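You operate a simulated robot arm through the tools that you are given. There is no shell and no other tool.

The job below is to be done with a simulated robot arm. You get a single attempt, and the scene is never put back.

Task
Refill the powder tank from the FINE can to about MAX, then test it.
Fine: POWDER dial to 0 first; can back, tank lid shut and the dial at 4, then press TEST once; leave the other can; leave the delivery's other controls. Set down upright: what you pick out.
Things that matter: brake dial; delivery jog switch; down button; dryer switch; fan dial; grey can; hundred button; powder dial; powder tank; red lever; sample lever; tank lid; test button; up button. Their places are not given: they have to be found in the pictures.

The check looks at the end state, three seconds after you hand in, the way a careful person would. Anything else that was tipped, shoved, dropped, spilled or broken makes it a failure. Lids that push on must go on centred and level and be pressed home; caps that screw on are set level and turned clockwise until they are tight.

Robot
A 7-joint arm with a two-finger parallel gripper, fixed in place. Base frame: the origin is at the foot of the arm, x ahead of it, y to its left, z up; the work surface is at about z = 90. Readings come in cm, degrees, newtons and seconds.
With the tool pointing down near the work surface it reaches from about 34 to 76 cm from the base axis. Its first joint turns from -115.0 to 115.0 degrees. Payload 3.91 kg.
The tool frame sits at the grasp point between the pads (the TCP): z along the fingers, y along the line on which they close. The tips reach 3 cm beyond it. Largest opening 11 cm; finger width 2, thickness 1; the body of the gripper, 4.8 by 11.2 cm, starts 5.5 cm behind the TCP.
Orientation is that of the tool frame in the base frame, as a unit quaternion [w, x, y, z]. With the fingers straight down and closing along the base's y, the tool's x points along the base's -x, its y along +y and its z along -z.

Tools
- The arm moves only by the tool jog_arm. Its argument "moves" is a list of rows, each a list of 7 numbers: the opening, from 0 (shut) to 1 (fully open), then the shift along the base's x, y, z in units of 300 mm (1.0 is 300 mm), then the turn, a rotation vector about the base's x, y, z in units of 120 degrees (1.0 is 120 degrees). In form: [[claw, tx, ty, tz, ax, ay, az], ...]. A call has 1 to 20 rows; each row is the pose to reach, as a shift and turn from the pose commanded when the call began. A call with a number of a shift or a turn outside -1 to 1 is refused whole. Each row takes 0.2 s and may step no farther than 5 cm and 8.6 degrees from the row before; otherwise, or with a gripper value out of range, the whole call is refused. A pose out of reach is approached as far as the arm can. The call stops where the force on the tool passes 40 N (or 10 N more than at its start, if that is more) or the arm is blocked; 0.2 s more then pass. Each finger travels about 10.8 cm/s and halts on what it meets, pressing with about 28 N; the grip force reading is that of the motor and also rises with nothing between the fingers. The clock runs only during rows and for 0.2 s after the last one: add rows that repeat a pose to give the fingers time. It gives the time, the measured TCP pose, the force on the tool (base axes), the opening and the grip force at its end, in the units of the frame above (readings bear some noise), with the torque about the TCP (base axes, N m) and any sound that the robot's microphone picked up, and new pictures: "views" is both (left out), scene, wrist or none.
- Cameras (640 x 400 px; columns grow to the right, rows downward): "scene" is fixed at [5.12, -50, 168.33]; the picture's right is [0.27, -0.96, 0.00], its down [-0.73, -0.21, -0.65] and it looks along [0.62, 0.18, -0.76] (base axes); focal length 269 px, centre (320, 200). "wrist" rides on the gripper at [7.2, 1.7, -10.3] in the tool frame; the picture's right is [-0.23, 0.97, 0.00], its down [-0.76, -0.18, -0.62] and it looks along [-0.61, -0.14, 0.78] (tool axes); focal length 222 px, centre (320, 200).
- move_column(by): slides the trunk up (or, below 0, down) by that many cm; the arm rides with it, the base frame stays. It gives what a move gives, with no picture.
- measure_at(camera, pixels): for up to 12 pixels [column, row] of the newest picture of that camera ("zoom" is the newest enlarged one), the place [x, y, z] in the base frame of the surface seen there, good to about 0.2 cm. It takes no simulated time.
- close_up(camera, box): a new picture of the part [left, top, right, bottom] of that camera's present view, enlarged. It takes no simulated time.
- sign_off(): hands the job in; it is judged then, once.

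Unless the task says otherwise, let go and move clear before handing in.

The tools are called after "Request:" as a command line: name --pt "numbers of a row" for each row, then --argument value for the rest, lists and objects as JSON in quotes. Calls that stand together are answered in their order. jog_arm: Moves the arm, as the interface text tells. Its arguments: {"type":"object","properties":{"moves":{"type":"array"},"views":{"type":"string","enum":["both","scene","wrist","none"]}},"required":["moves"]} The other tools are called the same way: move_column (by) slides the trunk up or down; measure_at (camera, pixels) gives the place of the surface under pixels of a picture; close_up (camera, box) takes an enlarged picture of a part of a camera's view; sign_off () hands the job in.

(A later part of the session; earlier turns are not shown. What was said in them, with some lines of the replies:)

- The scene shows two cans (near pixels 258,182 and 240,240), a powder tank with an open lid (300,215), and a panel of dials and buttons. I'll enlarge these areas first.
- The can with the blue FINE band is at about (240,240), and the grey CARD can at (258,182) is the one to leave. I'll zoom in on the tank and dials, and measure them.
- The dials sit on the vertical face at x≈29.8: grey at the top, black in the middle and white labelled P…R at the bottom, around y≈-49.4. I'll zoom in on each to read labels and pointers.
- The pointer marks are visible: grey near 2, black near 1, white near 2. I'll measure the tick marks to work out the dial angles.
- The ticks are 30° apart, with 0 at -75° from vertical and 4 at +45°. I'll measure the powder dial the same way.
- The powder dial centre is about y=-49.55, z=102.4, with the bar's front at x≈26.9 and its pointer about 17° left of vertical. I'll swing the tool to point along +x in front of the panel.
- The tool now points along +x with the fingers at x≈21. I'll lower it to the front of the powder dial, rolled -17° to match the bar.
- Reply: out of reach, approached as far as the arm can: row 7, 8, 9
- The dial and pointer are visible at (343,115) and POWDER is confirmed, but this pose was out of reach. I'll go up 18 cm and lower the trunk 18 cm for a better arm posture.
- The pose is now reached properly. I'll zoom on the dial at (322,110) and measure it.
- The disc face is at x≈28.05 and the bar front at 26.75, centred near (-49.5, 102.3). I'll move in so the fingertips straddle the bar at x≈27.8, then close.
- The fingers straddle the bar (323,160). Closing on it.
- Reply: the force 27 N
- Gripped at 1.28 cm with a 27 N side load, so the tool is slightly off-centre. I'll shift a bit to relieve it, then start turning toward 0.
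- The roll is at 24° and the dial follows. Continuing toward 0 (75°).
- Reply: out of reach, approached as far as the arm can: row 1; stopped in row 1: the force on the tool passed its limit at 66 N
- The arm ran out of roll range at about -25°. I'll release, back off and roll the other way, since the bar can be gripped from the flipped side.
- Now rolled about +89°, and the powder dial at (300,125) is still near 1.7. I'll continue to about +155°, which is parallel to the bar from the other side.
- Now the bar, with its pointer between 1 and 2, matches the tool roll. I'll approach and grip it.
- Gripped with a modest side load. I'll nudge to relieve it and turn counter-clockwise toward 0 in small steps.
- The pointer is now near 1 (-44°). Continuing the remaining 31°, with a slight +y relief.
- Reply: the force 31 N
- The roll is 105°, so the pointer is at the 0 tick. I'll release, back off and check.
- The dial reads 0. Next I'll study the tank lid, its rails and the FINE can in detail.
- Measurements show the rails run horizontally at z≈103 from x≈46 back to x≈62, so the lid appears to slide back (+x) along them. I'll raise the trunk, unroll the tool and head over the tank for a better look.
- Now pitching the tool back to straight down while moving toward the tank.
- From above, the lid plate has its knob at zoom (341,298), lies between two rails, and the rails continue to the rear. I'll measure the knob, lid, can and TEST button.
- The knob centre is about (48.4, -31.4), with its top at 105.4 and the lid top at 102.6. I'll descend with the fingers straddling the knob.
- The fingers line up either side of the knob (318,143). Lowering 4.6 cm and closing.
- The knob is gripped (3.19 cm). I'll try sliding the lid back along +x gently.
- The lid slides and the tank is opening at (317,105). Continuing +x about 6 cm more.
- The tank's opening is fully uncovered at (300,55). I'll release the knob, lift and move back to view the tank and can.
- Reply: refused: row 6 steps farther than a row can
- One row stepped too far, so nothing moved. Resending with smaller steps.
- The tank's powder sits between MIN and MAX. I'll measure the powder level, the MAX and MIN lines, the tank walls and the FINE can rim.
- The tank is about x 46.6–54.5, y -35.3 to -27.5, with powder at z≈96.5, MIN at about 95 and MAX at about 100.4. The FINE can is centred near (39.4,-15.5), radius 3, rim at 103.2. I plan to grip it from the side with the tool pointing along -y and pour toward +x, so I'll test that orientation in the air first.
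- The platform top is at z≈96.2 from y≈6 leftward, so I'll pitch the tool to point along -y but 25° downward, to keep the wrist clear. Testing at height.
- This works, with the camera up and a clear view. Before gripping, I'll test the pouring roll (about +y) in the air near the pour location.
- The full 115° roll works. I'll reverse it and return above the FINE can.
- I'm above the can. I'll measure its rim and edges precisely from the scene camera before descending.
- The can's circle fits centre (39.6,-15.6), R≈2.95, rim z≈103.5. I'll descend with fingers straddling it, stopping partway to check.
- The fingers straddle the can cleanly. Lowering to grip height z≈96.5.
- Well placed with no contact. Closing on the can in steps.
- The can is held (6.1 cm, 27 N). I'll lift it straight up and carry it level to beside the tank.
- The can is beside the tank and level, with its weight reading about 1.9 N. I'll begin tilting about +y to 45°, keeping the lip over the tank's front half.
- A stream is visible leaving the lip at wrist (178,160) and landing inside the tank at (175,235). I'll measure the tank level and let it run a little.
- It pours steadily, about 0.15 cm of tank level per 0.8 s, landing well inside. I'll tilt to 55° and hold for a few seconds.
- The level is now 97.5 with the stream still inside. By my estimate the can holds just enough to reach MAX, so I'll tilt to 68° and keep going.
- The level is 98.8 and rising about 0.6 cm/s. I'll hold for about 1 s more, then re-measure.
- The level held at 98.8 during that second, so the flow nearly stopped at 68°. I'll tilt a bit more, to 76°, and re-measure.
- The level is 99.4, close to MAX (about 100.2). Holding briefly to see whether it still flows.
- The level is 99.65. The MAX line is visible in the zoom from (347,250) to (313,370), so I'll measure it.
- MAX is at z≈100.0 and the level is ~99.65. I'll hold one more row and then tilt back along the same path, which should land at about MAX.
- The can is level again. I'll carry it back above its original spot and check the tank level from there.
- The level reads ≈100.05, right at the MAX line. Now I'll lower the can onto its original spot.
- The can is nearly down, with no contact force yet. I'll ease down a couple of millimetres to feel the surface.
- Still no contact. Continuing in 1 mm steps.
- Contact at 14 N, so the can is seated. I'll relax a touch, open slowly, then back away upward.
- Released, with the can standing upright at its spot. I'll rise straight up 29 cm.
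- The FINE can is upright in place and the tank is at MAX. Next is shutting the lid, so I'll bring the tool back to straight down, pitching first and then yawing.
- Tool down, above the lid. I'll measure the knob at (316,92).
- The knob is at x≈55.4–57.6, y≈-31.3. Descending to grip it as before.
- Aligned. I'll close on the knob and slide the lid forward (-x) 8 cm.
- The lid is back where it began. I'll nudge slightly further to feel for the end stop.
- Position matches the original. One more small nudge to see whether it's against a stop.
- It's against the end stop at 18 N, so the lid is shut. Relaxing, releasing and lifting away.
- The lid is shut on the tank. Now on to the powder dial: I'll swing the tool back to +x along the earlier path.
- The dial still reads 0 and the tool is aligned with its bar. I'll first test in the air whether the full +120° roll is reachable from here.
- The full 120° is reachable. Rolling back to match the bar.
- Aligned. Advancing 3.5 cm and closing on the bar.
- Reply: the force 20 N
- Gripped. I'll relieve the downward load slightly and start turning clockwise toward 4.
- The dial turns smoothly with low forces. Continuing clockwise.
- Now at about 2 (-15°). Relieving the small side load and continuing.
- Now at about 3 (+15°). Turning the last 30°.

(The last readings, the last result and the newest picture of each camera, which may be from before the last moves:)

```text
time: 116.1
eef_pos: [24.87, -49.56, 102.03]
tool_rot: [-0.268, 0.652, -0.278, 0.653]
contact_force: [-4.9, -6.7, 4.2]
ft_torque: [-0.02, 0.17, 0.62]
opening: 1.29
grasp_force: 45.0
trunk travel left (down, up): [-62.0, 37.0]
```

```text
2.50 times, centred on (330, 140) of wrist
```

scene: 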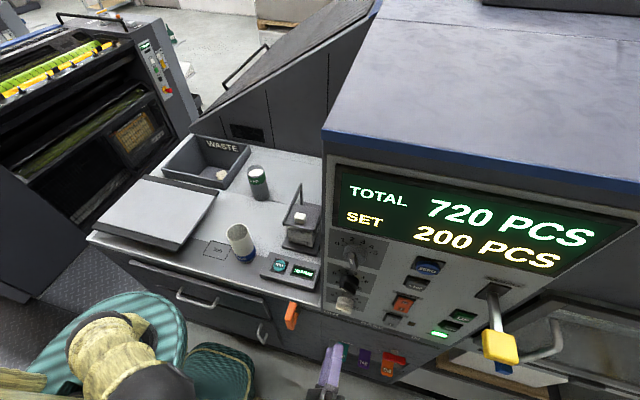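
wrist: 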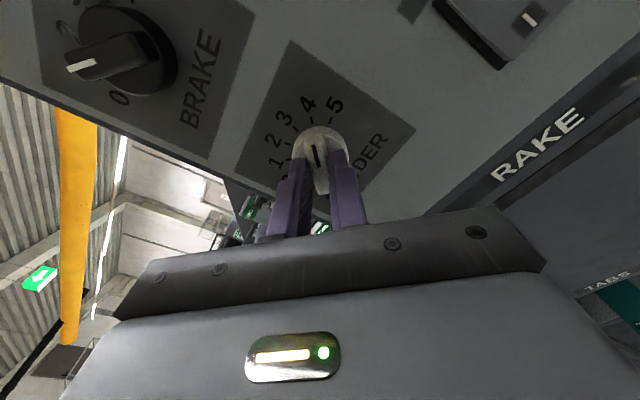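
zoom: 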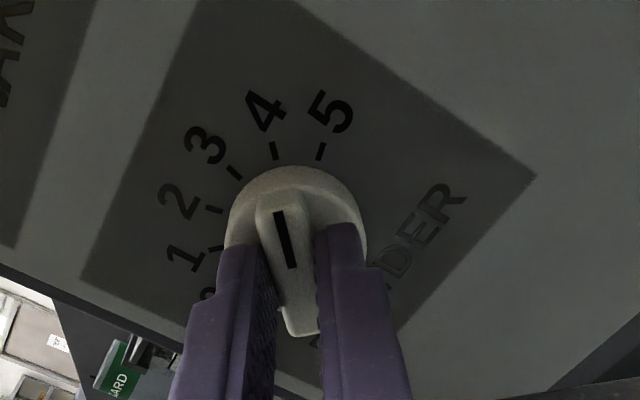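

The pointer is aimed at the 4 tick (roll 224.7° gives +44.7°). Releasing and backing off to check.

Request:
jog_arm --pt "0.3 0 0 0 0 0 0" --pt "0.3 0 0 0 0 0 0" --pt "0.3 -0.08 0 0 0 0 0" --pt "0.4 -0.2 0 0 0 0 0" --pt "0.4 -0.3 0 0 0 0 0" --pt "0.4 -0.3 0 0 0 0 0"

Request:
close_up --camera "wrist" --box '[230, 60, 430, 220]'

Request:
close_up --camera "scene" --box '[310, 220, 400, 330]'

```text
time: 117.5
eef_pos: [15.83, -49.64, 102.27]
tool_rot: [-0.268, 0.652, -0.278, 0.653]
contact_force: [-0.2, -1.2, 0.9]
ft_torque: [0.0, -0.05, 0.0]
opening: 4.4
grasp_force: 0.0
trunk travel left (down, up): [-62.0, 37.0]
```

scene: 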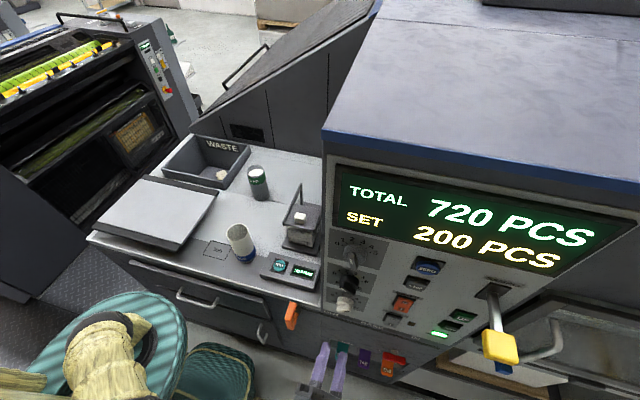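
wrist: 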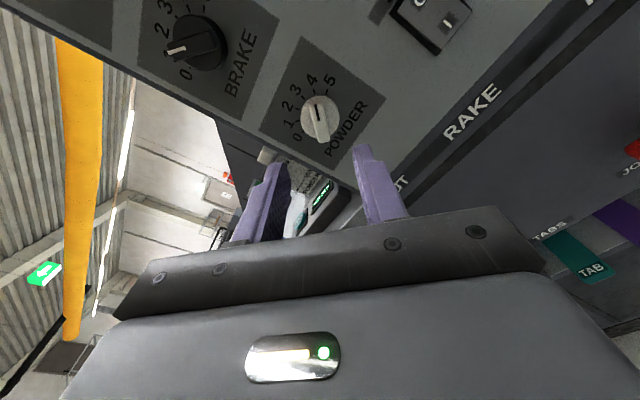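

```text
2.50 times, centred on (330, 140) of wrist
```

zoom: 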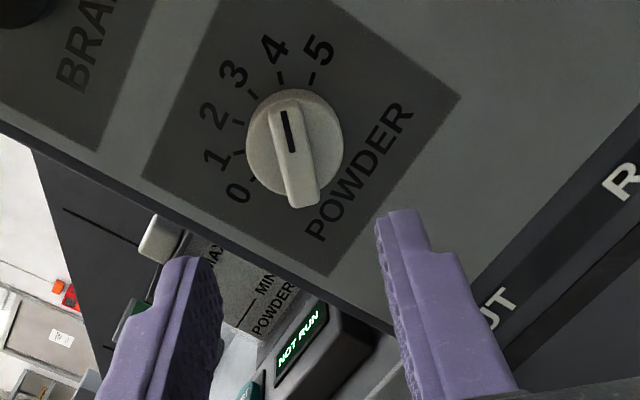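

```text
3.64 times, centred on (355, 275) of scene
```

zoom: 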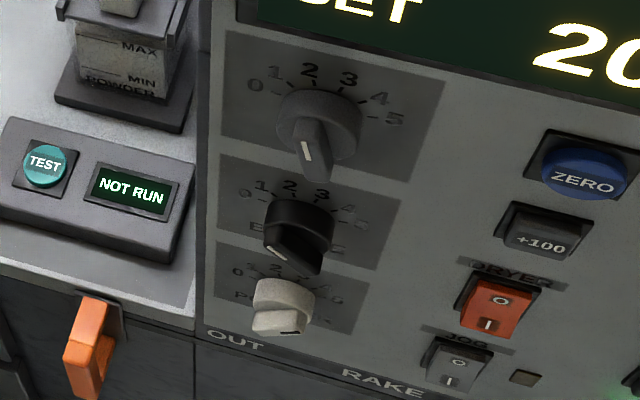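

The dial reads 4, and FAN and BRAKE are unchanged. Next is TEST: I'll raise the trunk and unroll the tool in two stages.

Request:
move_column --by 18

Request:
jog_arm --pt "0.3 0 0.02 0.03 -0.07 0 0" --pt "0.2 0 0.04 0.06 -0.14 0 0" --pt "0 0 0.06 0.09 -0.21 0 0" --pt "0 0 0.08 0.12 -0.28 0 0" --pt "0 0 0.1 0.15 -0.35 0 0" --pt "0 0 0.12 0.18 -0.42 0 0" --pt "0 0 0.14 0.21 -0.49 0 0" --pt "0 0 0.16 0.24 -0.56 0 0" --pt "0 0 0.18 0.26 -0.63 0 0" --pt "0 0 0.2 0.28 -0.7 0 0" --pt "0 0 0.2 0.3 -0.77 0 0" --pt "0 0 0.2 0.3 -0.84 0 0" --pt "0 0 0.2 0.3 -0.91 0 0" --pt "0 0 0.2 0.3 -0.98 0 0" --pt "0 0 0.2 0.3 -1.0 0 0" --views "none"

Request:
jog_arm --pt "0 0 0.02 0.01 -0.07 0 0" --pt "0 0 0.04 0.02 -0.14 0 0" --pt "0 0 0.06 0.03 -0.21 0 0" --pt "0 0 0.08 0.04 -0.28 0 0" --pt "0 0 0.1 0.05 -0.35 0 0" --pt "0 0 0.12 0.06 -0.42 0 0" --pt "0 0 0.14 0.07 -0.49 0 0" --pt "0 0 0.16 0.08 -0.56 0 0" --pt "0 0 0.17 0.09 -0.63 0 0" --pt "0 0 0.17 0.1 -0.7 0 0" --pt "0 0 0.17 0.1 -0.77 0 0" --pt "0 0 0.17 0.1 -0.84 0 0" --pt "0 0 0.17 0.1 -0.873 0 0" --pt "0 0 0.17 0.1 -0.873 0 0" --views "none"

```text
time: 119.5
eef_pos: [15.81, -49.59, 120.13]
tool_rot: [-0.269, 0.652, -0.277, 0.653]
contact_force: [1.0, -1.0, 0.1]
ft_torque: [0.04, -0.01, 0.02]
opening: 4.39
grasp_force: 0.2
trunk travel left (down, up): [-80.0, 19.0]
```

```text
time: 122.7
eef_pos: [15.94, -43.55, 129.3]
tool_rot: [0.431, 0.557, 0.427, 0.567]
contact_force: [-0.1, -0.6, -0.4]
ft_torque: [-0.02, -0.01, -0.04]
opening: 0.0
grasp_force: 28.4
trunk travel left (down, up): [-80.0, 19.0]
```

```text
time: 125.7
eef_pos: [15.96, -38.41, 132.1]
tool_rot: [0.704, 0.001, 0.71, 0.008]
contact_force: [-0.7, 0.4, -0.2]
ft_torque: [-0.01, 0.0, 0.03]
opening: 0.0
grasp_force: 28.2
trunk travel left (down, up): [-80.0, 19.0]
```

Now pitching down while moving above the TEST button, near (37.1, -27.9).

Request:
jog_arm --pt "0 0.05 0.02 0.0 0 0.068 0" --pt "0 0.11 0.05 0.0 0 0.136 0" --pt "0 0.18 0.08 0 0 0.204 0" --pt "0 0.25 0.12 0 0 0.272 0" --pt "0 0.32 0.16 0 0 0.34 0" --pt "0 0.39 0.2 0 0 0.408 0" --pt "0 0.46 0.24 0 0 0.476 0" --pt "0 0.53 0.28 -0.03 0 0.544 0" --pt "0 0.6 0.31 -0.08 0 0.612 0" --pt "0 0.66 0.34 -0.14 0 0.68 0" --pt "0 0.705 0.35 -0.2 0 0.752 0" --pt "0 0.705 0.35 -0.23 0 0.752 0" --pt "0 0.705 0.35 -0.23 0 0.752 0"

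Request:
close_up --camera "scene" --box '[250, 240, 330, 300]'

```text
time: 128.5
eef_pos: [37.22, -28.1, 125.23]
tool_rot: [-0.006, 0.006, 1.0, 0.006]
contact_force: [0.3, -1.0, 0.0]
ft_torque: [-0.03, 0.02, -0.04]
opening: 0.01
grasp_force: 27.6
trunk travel left (down, up): [-80.0, 19.0]
```

scene: 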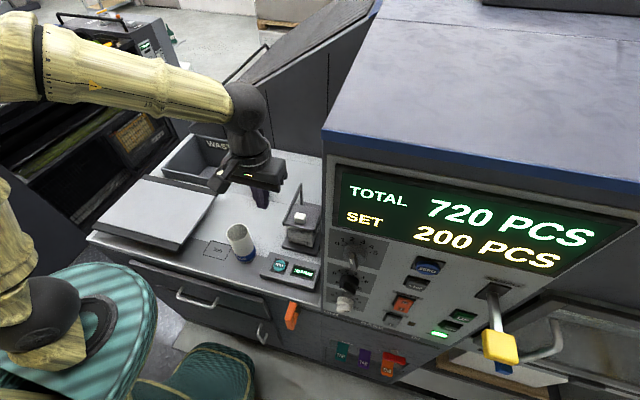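
wrist: 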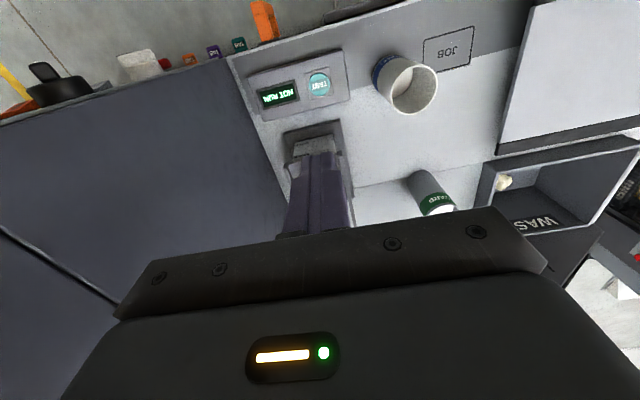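

```text
6.67 times, centred on (290, 270) of scene
```

zoom: 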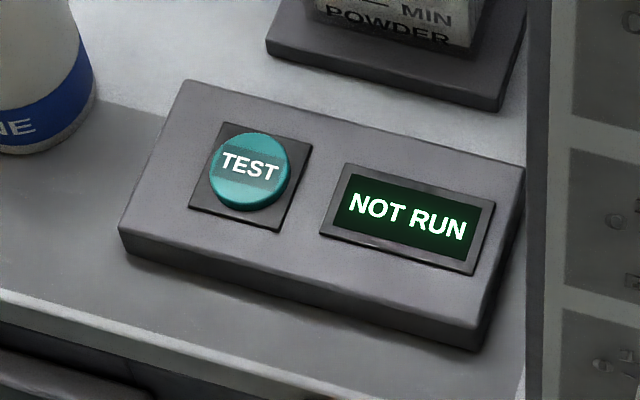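

Request:
measure_at --camera "zoom" --pixels '[[250, 167], [215, 165], [285, 170], [250, 138], [250, 195], [205, 205], [290, 220], [160, 130]]'

Request:
measure_at --camera "wrist" --pixels '[[320, 83], [312, 82], [328, 82], [320, 74], [320, 93]]'

```text
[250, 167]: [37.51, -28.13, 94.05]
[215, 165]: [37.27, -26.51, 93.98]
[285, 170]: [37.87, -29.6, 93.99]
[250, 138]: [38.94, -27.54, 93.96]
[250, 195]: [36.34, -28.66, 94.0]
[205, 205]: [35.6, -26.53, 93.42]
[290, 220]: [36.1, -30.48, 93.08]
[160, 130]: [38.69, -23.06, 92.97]
```

```text
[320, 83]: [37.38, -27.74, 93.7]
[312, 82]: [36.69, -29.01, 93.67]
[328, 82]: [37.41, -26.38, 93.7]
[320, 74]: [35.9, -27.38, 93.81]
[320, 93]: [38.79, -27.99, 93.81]
```

The button centre is (37.5,-28.0) with its top at z≈93.9. I'll descend with closed fingertips to about 1 cm above it.

Request:
jog_arm --pt "0 0.004 0.002 -0.12 0 0 0" --pt "0 0.009 0.003 -0.25 0 0 0" --pt "0 0.009 0.003 -0.38 0 0 0" --pt "0 0.009 0.003 -0.51 0 0 0" --pt "0 0.009 0.003 -0.64 0 0 0" --pt "0 0.009 0.003 -0.76 0 0 0" --pt "0 0.009 0.003 -0.86 0 0 0" --pt "0 0.009 0.003 -0.907 0 0 0" --pt "0 0.009 0.003 -0.907 0 0 0"

Request:
close_up --camera "scene" --box '[250, 230, 330, 300]'

```text
time: 130.5
eef_pos: [37.33, -27.77, 98.04]
tool_rot: [-0.005, 0.006, 1.0, 0.005]
contact_force: [-0.1, 0.4, 0.4]
ft_torque: [-0.01, 0.01, -0.01]
opening: 0.0
grasp_force: 27.8
trunk travel left (down, up): [-80.0, 19.0]
```

scene: 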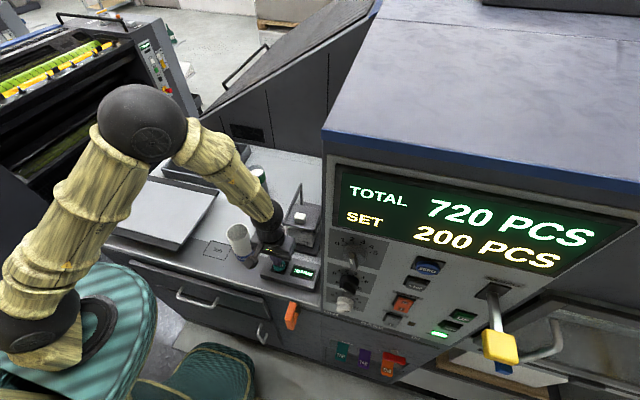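
wrist: 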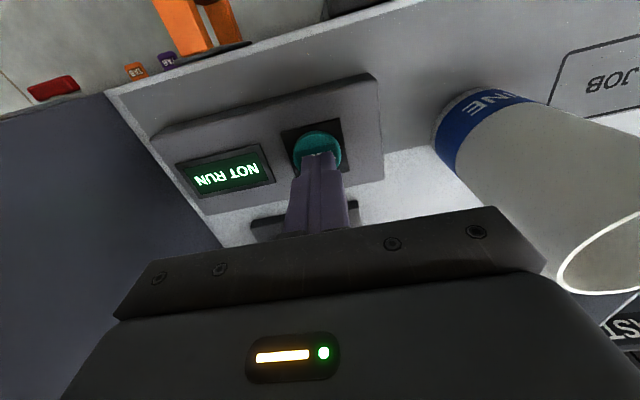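

```text
5.71 times, centred on (290, 265) of scene
```

zoom: 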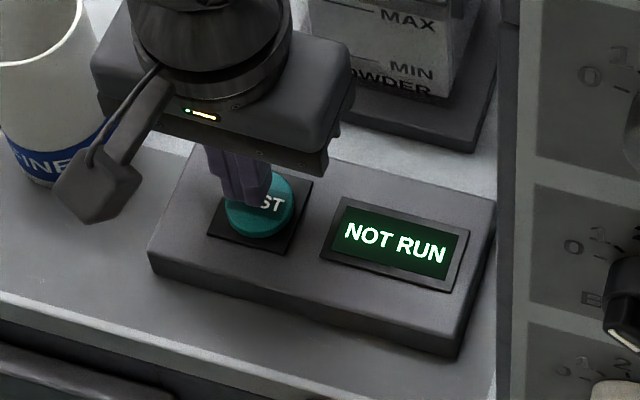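

Centred above TEST. Pressing down gradually, watching the force and display.

Request:
jog_arm --pt "0 0.003 -0.003 -0.025 0 0 0" --pt "0 0.003 -0.003 -0.036 0 0 0" --pt "0 0.003 -0.003 -0.042 0 0 0" --pt "0 0.003 -0.003 -0.046 0 0 0" --pt "0 0.003 -0.003 -0.05 0 0 0"

Request:
close_up --camera "scene" --box '[250, 230, 330, 300]'

```text
time: 131.7
eef_pos: [37.34, -28.04, 96.53]
tool_rot: [-0.005, 0.006, 1.0, 0.006]
contact_force: [0.2, 1.2, 1.4]
ft_torque: [0.02, 0.0, 0.02]
opening: 0.0
grasp_force: 28.3
trunk travel left (down, up): [-80.0, 19.0]
```

scene: 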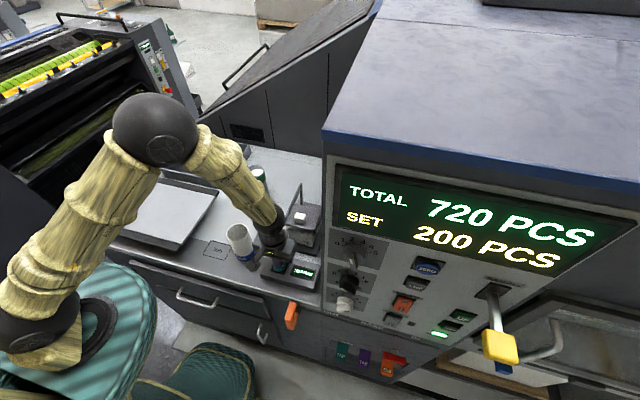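
wrist: 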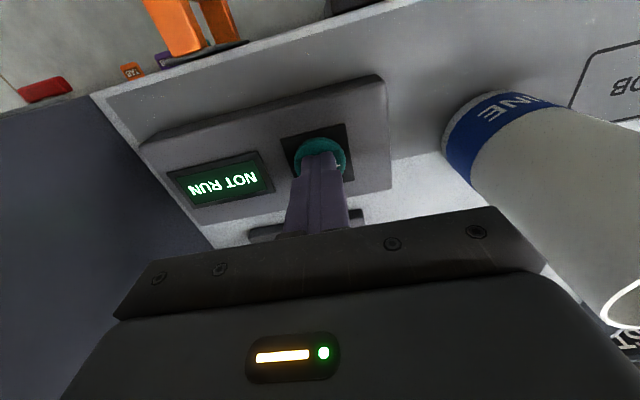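

```text
5.71 times, centred on (290, 265) of scene
```

zoom: 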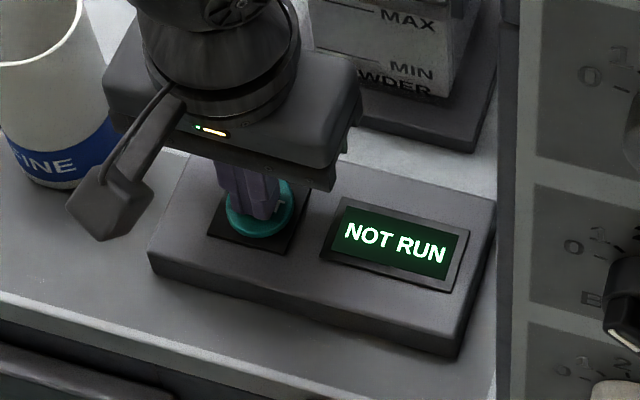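

Only light contact so far and the display still says NOT RUN. Pressing slightly deeper.

Request:
jog_arm --pt "0 0 0 -0.004 0 0 0" --pt "0 0 0 -0.008 0 0 0" --views "wrist"

```text
time: 132.3
eef_pos: [37.45, -27.91, 96.46]
tool_rot: [-0.005, 0.006, 1.0, 0.005]
contact_force: [-0.9, -0.3, 2.5]
ft_torque: [-0.06, 0.0, -0.03]
opening: 0.0
grasp_force: 27.7
trunk travel left (down, up): [-80.0, 19.0]
heard: click
```

wrist: 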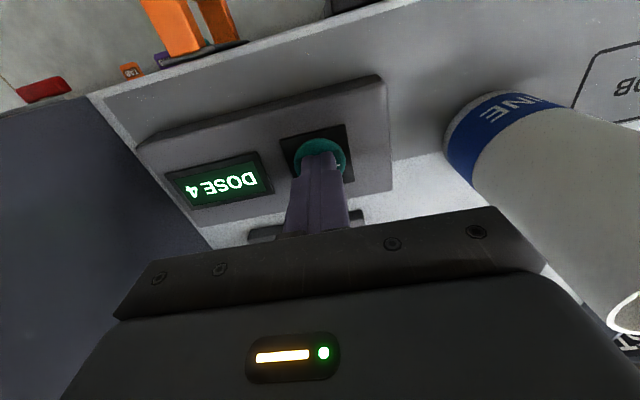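

A click was heard and the display reads DOSE 4. I'll retract straight up and clear.

Request:
jog_arm --pt "0 0 0 0.05 0 0 0" --pt "0 0 0 0.15 0 0 0" --pt "0 0 0 0.28 0 0 0" --pt "0 0 0 0.41 0 0 0" --pt "0 0 0 0.54 0 0 0" --pt "0 0 0 0.67 0 0 0" --pt "0 0 0 0.8 0 0 0" --pt "0 0 0.03 0.92 0 0 0" --pt "0 0 0.06 0.97 0 0 0" --pt "0 0 0.15 0.97 0 0 0" --pt "0 0 0.25 0.97 0 0 0" --pt "0 0 0.25 0.97 0 0 0"

Request:
close_up --camera "scene" --box '[210, 160, 340, 290]'

Request:
close_up --camera "scene" --box '[300, 220, 540, 395]'

```text
time: 134.9
eef_pos: [37.42, -20.41, 125.38]
tool_rot: [-0.005, 0.006, 1.0, 0.006]
contact_force: [0.4, 0.6, 0.0]
ft_torque: [-0.02, 0.0, -0.01]
opening: 0.0
grasp_force: 28.4
trunk travel left (down, up): [-80.0, 19.0]
```

scene: 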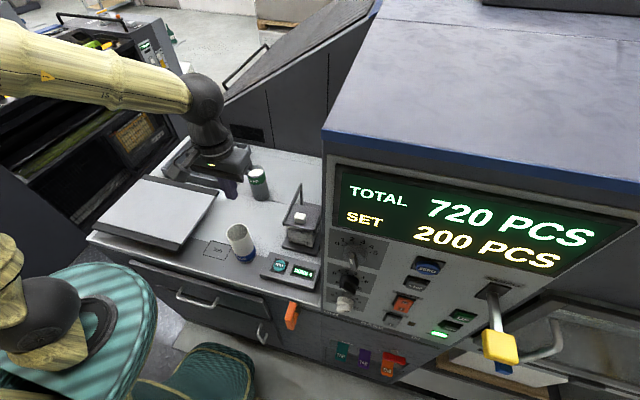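
wrist: 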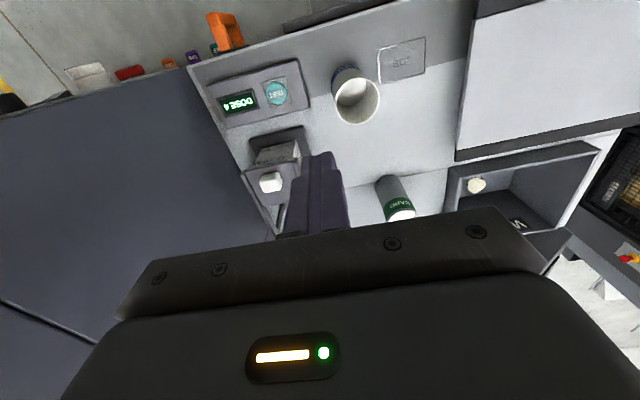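

```text
3.08 times, centred on (275, 225) of scene
```

zoom: 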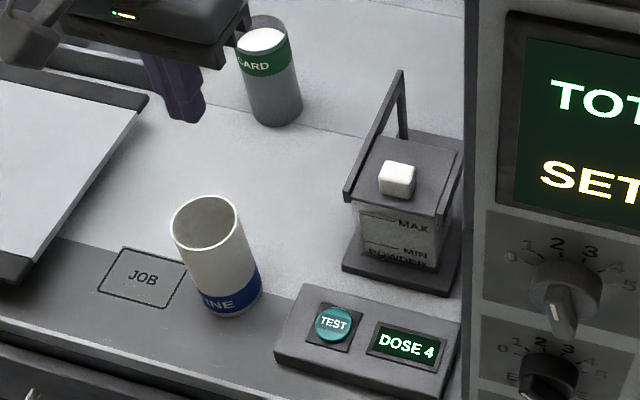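

```text
2.29 times, centred on (420, 308) of scene
```

zoom: 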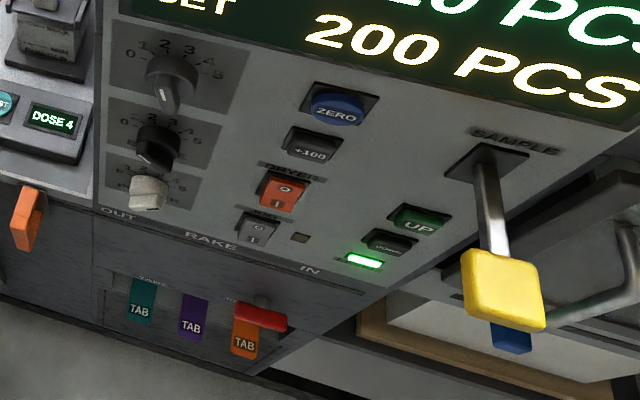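

The display shows DOSE 4, the can is upright and the other controls are unchanged. One last check of the lid and level.

Request:
close_up --camera "scene" --box '[270, 175, 330, 255]'

Request:
measure_at --camera "scene" --pixels '[[300, 217], [300, 214], [299, 226], [240, 233], [258, 182], [296, 228]]'

```text
5.00 times, centred on (300, 215) of scene
```

zoom: 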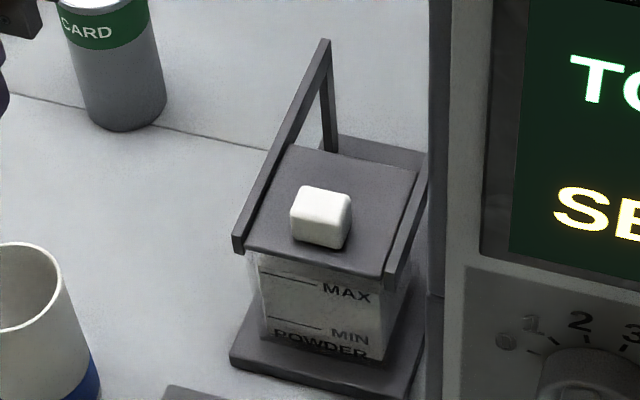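

```text
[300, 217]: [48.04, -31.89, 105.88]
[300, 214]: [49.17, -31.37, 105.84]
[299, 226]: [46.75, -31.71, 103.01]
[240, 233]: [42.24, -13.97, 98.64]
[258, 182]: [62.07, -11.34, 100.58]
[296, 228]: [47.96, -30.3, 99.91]
```

The lid and knob match their original closed position, the level is at about z≈99.9 (MAX), the dial is at 4, TEST was pressed once and the gripper is clear. Handing in.

Request:
sign_off

```text
The job is handed in.
```

The powder tank is refilled from the FINE can to about MAX, and the test has been run. The test display changed from NOT RUN to DOSE 4 on a single press, and I've handed the job in.

- **Dial:** I set POWDER to 0 before opening the tank. It now points at the 4 mark.
- **Tank:** the last level reading was about 99.9 cm, against a MAX line measured at about 100.0 cm. The lid is slid shut against its stop.
- **FINE can:** it is back upright on its original spot, and it looked empty or nearly so afterwards.
- **Everything else:** the CARD can was not touched. The FAN and BRAKE dials and the delivery's other controls look unchanged in the last pictures, and no spill was visible.
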